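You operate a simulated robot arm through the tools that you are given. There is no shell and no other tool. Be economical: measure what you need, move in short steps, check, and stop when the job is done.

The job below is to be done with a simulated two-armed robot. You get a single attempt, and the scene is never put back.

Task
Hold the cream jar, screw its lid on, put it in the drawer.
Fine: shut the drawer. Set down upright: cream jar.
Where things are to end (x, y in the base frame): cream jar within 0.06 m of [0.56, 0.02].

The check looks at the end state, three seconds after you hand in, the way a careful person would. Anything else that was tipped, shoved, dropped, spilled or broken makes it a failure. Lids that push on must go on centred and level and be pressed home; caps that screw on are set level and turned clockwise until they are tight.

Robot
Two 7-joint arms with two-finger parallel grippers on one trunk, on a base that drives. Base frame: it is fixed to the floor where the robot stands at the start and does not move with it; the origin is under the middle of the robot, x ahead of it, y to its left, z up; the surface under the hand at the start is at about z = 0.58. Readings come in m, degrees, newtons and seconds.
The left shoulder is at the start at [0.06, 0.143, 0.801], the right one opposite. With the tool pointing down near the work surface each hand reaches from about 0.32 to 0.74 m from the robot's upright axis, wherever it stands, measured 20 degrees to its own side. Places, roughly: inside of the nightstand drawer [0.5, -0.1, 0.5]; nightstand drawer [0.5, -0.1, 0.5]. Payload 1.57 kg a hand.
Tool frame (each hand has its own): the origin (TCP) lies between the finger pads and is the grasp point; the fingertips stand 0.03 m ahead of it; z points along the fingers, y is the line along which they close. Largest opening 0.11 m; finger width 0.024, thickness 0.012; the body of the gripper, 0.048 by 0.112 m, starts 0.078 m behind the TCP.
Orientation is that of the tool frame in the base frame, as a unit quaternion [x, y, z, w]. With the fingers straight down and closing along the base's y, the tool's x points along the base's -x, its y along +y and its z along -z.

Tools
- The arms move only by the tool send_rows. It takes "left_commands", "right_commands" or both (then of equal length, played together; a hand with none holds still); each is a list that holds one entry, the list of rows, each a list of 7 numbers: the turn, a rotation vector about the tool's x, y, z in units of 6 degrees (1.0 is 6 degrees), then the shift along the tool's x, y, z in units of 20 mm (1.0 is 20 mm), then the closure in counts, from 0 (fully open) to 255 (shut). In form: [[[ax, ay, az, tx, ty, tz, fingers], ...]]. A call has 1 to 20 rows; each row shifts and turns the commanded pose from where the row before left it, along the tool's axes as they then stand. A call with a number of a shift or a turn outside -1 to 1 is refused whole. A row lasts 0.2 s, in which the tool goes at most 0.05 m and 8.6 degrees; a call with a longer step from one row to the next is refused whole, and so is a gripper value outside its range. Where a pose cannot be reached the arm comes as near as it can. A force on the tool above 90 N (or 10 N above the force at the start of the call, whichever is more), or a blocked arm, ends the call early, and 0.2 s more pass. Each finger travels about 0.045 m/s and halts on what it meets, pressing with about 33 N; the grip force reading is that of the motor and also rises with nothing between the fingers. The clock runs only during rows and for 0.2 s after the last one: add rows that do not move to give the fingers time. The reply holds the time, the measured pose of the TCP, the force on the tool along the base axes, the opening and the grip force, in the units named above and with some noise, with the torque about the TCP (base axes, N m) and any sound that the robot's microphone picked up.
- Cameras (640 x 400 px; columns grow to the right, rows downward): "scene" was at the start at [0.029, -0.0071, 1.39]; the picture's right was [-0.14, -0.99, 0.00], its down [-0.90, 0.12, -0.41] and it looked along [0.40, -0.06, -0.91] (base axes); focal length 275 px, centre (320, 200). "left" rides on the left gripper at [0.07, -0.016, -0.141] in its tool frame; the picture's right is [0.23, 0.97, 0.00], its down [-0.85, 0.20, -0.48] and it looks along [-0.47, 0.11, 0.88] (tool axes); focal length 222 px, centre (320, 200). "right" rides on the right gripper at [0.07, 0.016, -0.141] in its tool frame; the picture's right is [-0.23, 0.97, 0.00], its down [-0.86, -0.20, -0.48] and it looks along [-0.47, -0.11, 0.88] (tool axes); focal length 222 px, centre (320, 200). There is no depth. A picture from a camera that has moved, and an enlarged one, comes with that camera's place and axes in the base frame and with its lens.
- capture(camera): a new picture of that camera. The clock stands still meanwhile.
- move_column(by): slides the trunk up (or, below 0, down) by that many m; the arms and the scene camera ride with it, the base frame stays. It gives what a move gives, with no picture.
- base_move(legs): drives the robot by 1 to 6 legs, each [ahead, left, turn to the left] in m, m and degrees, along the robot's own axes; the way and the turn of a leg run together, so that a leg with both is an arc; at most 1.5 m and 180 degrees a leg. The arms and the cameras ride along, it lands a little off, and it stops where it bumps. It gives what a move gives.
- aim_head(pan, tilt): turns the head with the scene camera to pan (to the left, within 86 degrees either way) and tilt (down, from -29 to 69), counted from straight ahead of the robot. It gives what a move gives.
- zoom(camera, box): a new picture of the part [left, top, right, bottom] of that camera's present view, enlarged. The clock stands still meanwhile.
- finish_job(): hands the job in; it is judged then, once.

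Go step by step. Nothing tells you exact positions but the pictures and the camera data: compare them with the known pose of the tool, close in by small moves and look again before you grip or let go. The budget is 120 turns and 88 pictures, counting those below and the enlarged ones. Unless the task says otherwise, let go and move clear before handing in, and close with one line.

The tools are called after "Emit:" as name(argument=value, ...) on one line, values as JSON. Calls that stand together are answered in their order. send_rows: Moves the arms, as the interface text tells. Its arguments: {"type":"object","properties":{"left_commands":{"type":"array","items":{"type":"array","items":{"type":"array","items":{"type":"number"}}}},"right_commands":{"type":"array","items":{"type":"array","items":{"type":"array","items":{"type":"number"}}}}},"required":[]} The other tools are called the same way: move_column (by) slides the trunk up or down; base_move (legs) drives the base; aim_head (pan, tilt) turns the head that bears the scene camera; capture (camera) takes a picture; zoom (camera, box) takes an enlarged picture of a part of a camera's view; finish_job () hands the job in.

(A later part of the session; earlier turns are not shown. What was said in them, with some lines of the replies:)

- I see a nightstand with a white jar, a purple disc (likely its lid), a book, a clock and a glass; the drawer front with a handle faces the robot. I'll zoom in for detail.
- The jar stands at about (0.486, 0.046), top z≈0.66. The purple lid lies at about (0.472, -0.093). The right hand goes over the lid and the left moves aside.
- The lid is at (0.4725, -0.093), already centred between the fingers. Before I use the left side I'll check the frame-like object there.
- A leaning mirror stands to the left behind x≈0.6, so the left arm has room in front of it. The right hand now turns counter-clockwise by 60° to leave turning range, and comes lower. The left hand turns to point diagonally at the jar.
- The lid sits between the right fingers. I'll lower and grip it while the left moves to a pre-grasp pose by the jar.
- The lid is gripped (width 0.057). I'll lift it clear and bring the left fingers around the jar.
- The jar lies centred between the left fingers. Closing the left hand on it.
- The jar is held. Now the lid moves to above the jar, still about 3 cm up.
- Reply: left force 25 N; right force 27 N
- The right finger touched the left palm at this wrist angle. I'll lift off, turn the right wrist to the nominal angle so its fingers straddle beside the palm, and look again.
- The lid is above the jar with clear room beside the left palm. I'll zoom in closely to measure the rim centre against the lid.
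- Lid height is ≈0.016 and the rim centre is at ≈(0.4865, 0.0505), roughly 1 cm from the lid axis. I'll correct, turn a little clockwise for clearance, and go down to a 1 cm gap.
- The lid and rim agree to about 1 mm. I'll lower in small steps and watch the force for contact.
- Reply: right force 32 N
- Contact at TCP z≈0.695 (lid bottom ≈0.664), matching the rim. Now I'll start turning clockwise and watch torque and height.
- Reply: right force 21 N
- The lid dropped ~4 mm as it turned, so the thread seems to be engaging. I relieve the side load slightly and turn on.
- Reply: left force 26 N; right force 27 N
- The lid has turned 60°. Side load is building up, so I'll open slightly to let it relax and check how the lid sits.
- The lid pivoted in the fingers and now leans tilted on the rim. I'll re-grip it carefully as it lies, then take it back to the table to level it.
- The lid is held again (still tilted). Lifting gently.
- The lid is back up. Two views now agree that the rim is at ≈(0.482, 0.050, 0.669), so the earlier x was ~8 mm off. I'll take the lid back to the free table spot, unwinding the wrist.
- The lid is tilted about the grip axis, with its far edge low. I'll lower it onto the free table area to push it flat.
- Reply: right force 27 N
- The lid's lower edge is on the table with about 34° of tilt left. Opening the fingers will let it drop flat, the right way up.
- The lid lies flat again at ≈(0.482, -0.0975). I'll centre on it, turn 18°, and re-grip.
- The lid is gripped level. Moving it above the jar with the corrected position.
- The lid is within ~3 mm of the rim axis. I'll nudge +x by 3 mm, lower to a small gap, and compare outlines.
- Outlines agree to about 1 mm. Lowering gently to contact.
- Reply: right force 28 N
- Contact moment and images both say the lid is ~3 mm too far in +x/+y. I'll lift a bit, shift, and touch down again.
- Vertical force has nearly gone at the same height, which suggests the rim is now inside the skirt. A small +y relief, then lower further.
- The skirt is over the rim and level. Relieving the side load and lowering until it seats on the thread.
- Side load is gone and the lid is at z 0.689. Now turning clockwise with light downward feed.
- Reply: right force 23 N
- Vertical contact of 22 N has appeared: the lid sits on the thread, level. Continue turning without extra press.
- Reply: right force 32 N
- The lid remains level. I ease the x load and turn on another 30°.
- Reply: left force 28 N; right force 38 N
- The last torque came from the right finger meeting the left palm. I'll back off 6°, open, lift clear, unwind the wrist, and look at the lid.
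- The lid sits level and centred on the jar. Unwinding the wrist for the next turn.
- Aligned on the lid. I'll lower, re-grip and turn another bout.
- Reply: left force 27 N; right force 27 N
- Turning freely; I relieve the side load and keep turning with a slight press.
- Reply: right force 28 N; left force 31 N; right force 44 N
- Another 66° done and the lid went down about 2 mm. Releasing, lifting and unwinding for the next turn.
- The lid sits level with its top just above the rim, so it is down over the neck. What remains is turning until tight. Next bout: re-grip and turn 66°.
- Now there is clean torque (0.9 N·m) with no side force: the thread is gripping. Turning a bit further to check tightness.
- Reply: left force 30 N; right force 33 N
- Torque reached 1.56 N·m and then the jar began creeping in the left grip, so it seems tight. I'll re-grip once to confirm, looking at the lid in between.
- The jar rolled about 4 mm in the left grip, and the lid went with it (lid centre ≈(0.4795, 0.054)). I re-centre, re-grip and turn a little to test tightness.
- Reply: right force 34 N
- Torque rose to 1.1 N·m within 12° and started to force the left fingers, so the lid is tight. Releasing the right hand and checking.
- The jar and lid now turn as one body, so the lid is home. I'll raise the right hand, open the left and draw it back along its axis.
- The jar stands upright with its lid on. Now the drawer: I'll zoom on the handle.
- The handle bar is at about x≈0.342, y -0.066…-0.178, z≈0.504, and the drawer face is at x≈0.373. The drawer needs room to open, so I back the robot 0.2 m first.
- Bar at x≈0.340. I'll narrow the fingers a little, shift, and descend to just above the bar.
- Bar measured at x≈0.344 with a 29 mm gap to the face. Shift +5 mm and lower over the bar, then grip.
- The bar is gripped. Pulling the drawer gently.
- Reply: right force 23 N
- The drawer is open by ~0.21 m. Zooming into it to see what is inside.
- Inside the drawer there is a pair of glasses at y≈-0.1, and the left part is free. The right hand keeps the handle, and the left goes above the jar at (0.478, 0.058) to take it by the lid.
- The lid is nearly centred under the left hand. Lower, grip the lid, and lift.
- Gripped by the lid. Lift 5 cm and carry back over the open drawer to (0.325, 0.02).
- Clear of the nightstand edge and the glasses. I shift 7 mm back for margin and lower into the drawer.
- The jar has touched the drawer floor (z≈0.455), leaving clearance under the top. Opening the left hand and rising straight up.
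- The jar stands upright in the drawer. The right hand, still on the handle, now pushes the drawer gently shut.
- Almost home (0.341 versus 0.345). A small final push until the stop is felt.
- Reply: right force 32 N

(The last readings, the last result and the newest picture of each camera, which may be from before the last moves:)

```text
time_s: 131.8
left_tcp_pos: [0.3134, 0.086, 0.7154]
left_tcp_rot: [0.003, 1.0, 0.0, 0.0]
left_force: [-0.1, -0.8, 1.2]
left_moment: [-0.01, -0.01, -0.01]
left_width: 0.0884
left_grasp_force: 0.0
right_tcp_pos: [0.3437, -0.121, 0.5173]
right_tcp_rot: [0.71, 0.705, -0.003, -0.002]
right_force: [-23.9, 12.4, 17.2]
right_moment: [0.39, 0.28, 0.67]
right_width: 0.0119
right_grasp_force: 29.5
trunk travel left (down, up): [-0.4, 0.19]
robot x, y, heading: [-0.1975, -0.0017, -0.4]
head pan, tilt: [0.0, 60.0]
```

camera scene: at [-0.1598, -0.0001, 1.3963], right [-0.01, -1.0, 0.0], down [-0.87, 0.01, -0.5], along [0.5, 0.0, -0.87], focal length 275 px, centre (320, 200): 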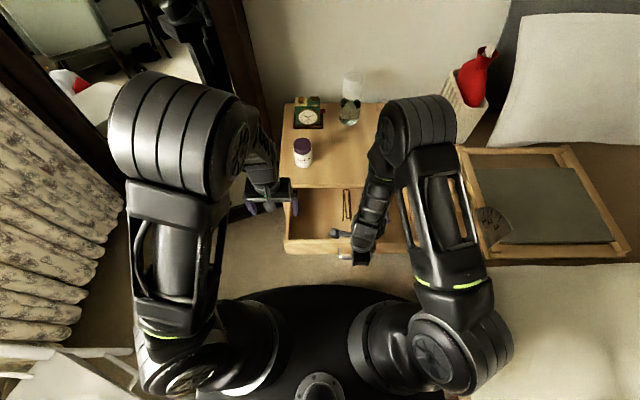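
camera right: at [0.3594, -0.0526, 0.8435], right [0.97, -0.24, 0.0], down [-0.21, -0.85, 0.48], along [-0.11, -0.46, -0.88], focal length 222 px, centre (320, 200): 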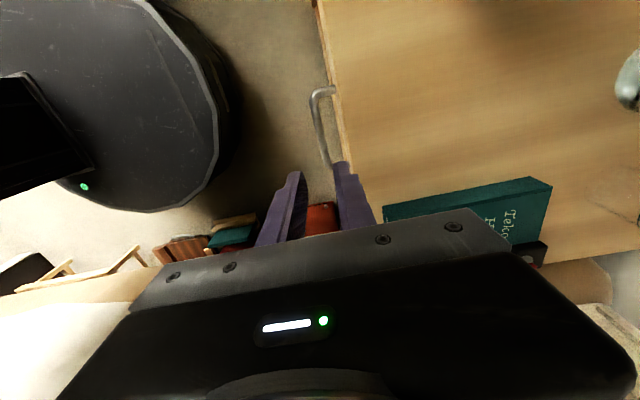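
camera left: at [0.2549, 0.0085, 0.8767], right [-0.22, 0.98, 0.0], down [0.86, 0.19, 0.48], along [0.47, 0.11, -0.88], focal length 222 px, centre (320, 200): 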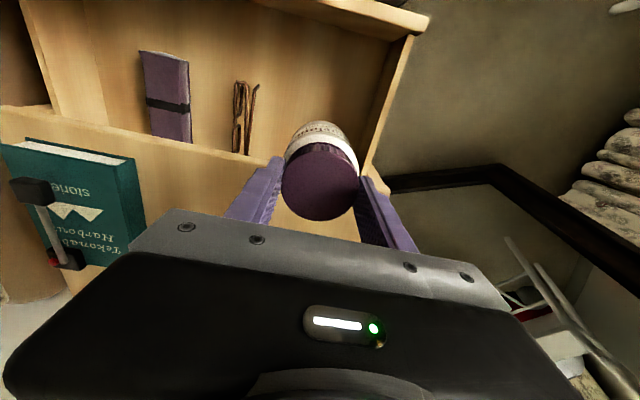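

The stop is felt (-24 N). Releasing the bar with a narrow opening and lifting straight up.

Emit:
send_rows(right_commands=[[[0, 0, 0, 0, -0.1, 0, 255], [0, 0, 0, 0, 0, 0, 215], [0, 0, 0, 0, 0, 0, 211], [0, 0, 0, 0, 0, 0, 211], [0, 0, 0, 0, 0, -0.4, 211], [0, 0, 0, 0, 0, -0.6, 211], [0, 0, 0, 0, 0, -0.8, 211], [0, 0, 0, 0, 0, -0.8, 211], [0, 0, 0, 0, 0, -0.8, 211], [0, 0, 0, 0, 0, -0.8, 211], [0, 0, 0, 0, -0.8, -0.8, 211], [0, 0, 0, 0, -0.8, -0.8, 211], [0, 0, 0, 0, -0.8, -0.8, 211], [0, 0, 0, 0, -0.8, 0, 211], [0, 0, 0, 0, -0.8, 0, 211], [0, 0, 0, 0, 0, 0, 211]]])

Emit:
capture(camera="right")

Emit:
zoom(camera="scene", box=[260, 80, 440, 260])

```text
time_s: 135.2
left_tcp_pos: [0.3144, 0.0856, 0.7145]
left_tcp_rot: [0.003, 1.0, 0.001, 0.001]
left_force: [-0.6, 0.4, 0.1]
left_moment: [-0.05, -0.03, -0.01]
left_width: 0.0884
left_grasp_force: 0.0
right_tcp_pos: [0.2655, -0.1197, 0.6518]
right_tcp_rot: [0.709, 0.705, 0.0, 0.0]
right_force: [-0.2, -0.1, -0.2]
right_moment: [-0.01, 0.0, -0.02]
right_width: 0.0195
right_grasp_force: 0.0
trunk travel left (down, up): [-0.4, 0.19]
robot x, y, heading: [-0.196, 0.0006, -0.4]
head pan, tilt: [0.0, 60.0]
```

```text
8 pictures are left
camera right: at [0.2836, -0.0506, 0.7919], right [0.97, -0.23, 0.0], down [-0.2, -0.85, 0.48], along [-0.11, -0.47, -0.88], focal length 222 px, centre (320, 200)
```

right: 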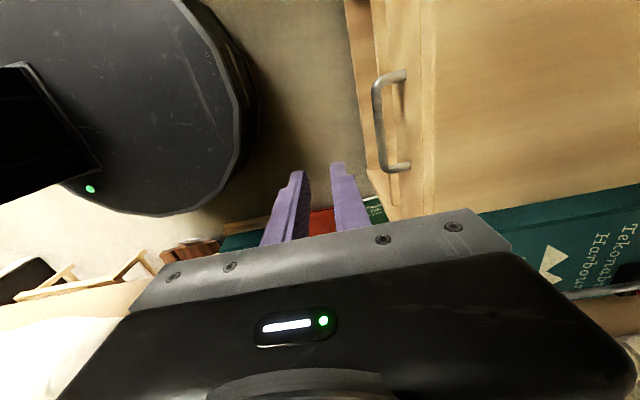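

```text
2.22 times, centred on (350, 170) of scene
camera zoom: at [-0.1604, 0.0015, 1.3966], right [-0.01, -1.0, 0.0], down [-0.87, 0.01, -0.5], along [0.5, 0.0, -0.87], focal length 610 px, centre (253, 267)
```

zoom: 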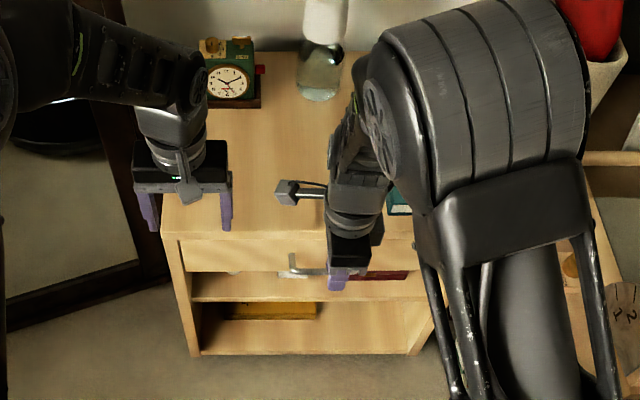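

The drawer looks shut. There is a small white thing below the drawer front, so I'll zoom on it and on the drawer seam.

Emit:
zoom(camera="scene", box=[300, 175, 400, 230])

```text
6.40 times, centred on (350, 202) of scene
camera zoom: at [-0.1604, 0.0015, 1.3966], right [-0.01, -1.0, 0.0], down [-0.87, 0.01, -0.5], along [0.5, 0.0, -0.87], focal length 1758 px, centre (128, 184)
```

zoom: 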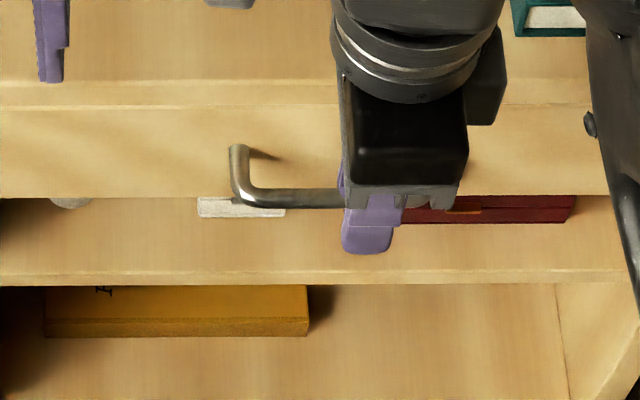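

Most likely another item stored on the shelf. To be certain, I'll tilt the right hand's camera forward and look under the drawer front.

Emit:
send_rows(right_commands=[[[0, 0, -1, 0, 0, 0, 211], [0, 0, -1, 0, 0, 0, 211], [0, 0, -1, 0, 0, 0, 211], [0, 0, -1, 0, 0, 0, 211], [0, 0, -1, 0, 0, 0, 211], [0, 0, -1, 0, 0, 0, 211], [0, 0, -1, 0, 0, 0, 211], [0, 0, -1, 0, 0, 0, 211], [0, 0, -1, 0, 0, 0, 211], [0, 0, -1, 0, 0, 0, 211], [0, 0, -1, 0, 0, 0, 211], [0, 0, -1, 0, 0, 0, 211], [0, 0, -1, 0, 0, 0, 211], [0, 0, -1, 0, 0, 0, 211], [0, 0, -1, 0, 0, 0, 211]]])

Emit:
send_rows(right_commands=[[[0, -1, 0, 0, 0, 0, 211], [0, -1, 0, 0, 0, 0, 211], [0, -1, 0, 0, 0, 0, 211], [0, -1, 0, 0, 0, 0, 211], [0, -1, 0, 0, 0, 0, 211], [0, -1, 0, 0, 0, 0, 211], [0, -1, 0, 0, 0, 0, 211], [0, 0, 0, 0.9, 0.5, 0, 211], [0, 0, 0, 0.9, 0.5, 0, 211], [0, 0, 0, 0.9, 0.5, 0, 211], [0, 0, 0, 0.9, 0.5, 0, 211], [0, 0, 0, 0, 0, 0, 211]]])

Emit:
capture(camera="right")

```text
time_s: 138.4
left_tcp_pos: [0.316, 0.0854, 0.7154]
left_tcp_rot: [0.004, 1.0, 0.001, 0.0]
left_force: [0.1, -0.4, -0.1]
left_moment: [-0.02, 0.0, 0.02]
left_width: 0.0886
left_grasp_force: 0.1
right_tcp_pos: [0.2658, -0.1209, 0.6498]
right_tcp_rot: [0.003, 1.0, -0.001, 0.0]
right_force: [1.1, 0.8, -0.5]
right_moment: [0.0, -0.01, -0.02]
right_width: 0.0192
right_grasp_force: 0.1
trunk travel left (down, up): [-0.4, 0.19]
robot x, y, heading: [-0.1984, 0.0019, -0.3]
head pan, tilt: [0.0, 60.0]
```

```text
time_s: 141.0
left_tcp_pos: [0.3156, 0.0843, 0.7159]
left_tcp_rot: [0.003, 1.0, 0.001, 0.0]
left_force: [-0.1, -0.1, -0.5]
left_moment: [-0.03, 0.0, 0.01]
left_width: 0.0881
left_grasp_force: 0.1
right_tcp_pos: [0.2125, -0.0815, 0.6013]
right_tcp_rot: [0.004, 0.934, -0.001, 0.358]
right_force: [-1.0, -0.1, -0.1]
right_moment: [-0.01, -0.02, 0.01]
right_width: 0.0189
right_grasp_force: 0.0
trunk travel left (down, up): [-0.4, 0.19]
robot x, y, heading: [-0.1978, 0.0023, -0.2]
head pan, tilt: [0.0, 60.0]
```

```text
5 pictures are left
camera right: at [0.0659, -0.0643, 0.6592], right [0.18, 0.97, 0.15], down [0.31, -0.2, 0.93], along [0.93, -0.11, -0.34], focal length 222 px, centre (320, 200)
```

right: 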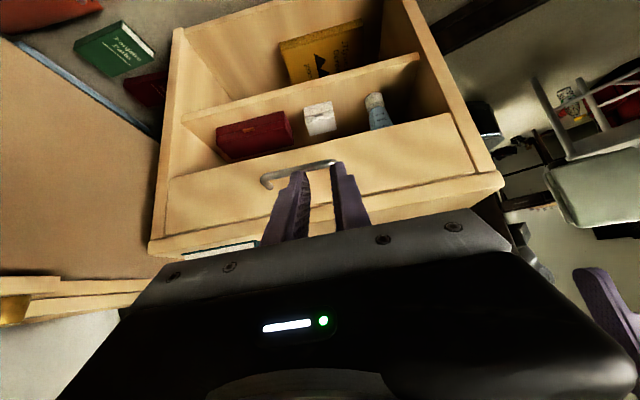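

The white thing is a blue-white bottle on the shelf, next to a tissue pack and a red box, so it is not the jar. One closer look at the drawer seam.

Emit:
zoom(camera="right", box=[140, 80, 510, 260])

```text
1.73 times, centred on (325, 170) of right
camera zoom: at [0.0659, -0.0643, 0.6592], right [0.18, 0.97, 0.15], down [0.31, -0.2, 0.93], along [0.93, -0.11, -0.34], focal length 384 px, centre (311, 252)
```

zoom: 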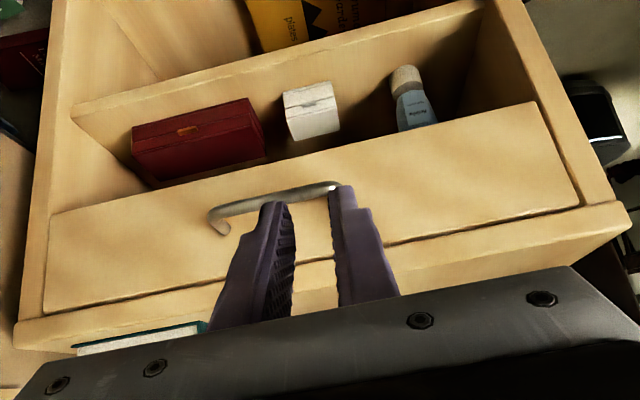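

The drawer front is flush with the frame. I'll draw the right hand further back and hand in.

Emit:
send_rows(right_commands=[[[0, 0, 0, 0, 0, -0.7, 211], [0, 0, 0, 0, 0, -0.7, 211], [0, 0, 0, 0, 0, -0.7, 211], [0, 0, 0, 0, 0, 0, 211]]])

Emit:
finish_job()

```text
time_s: 142.0
left_tcp_pos: [0.3161, 0.0849, 0.7139]
left_tcp_rot: [0.003, 1.0, -0.001, 0.0]
left_force: [0.7, -0.4, 0.6]
left_moment: [-0.05, 0.05, -0.01]
left_width: 0.0883
left_grasp_force: 0.0
right_tcp_pos: [0.1928, -0.0777, 0.6228]
right_tcp_rot: [0.004, 0.933, -0.001, 0.359]
right_force: [0.2, 0.4, 0.1]
right_moment: [-0.02, -0.03, 0.0]
right_width: 0.0189
right_grasp_force: 0.1
right hand out of reach, approached as far as the arm can: row 3
trunk travel left (down, up): [-0.4, 0.19]
robot x, y, heading: [-0.1981, 0.0036, -0.2]
head pan, tilt: [0.0, 60.0]
```

```text
The job is handed in.
```

The cream jar has its lid screwed on tight and was set upright in the drawer at about (0.53, 0.02), inside the 0.06 m tolerance. The drawer is shut flush and both hands are clear.
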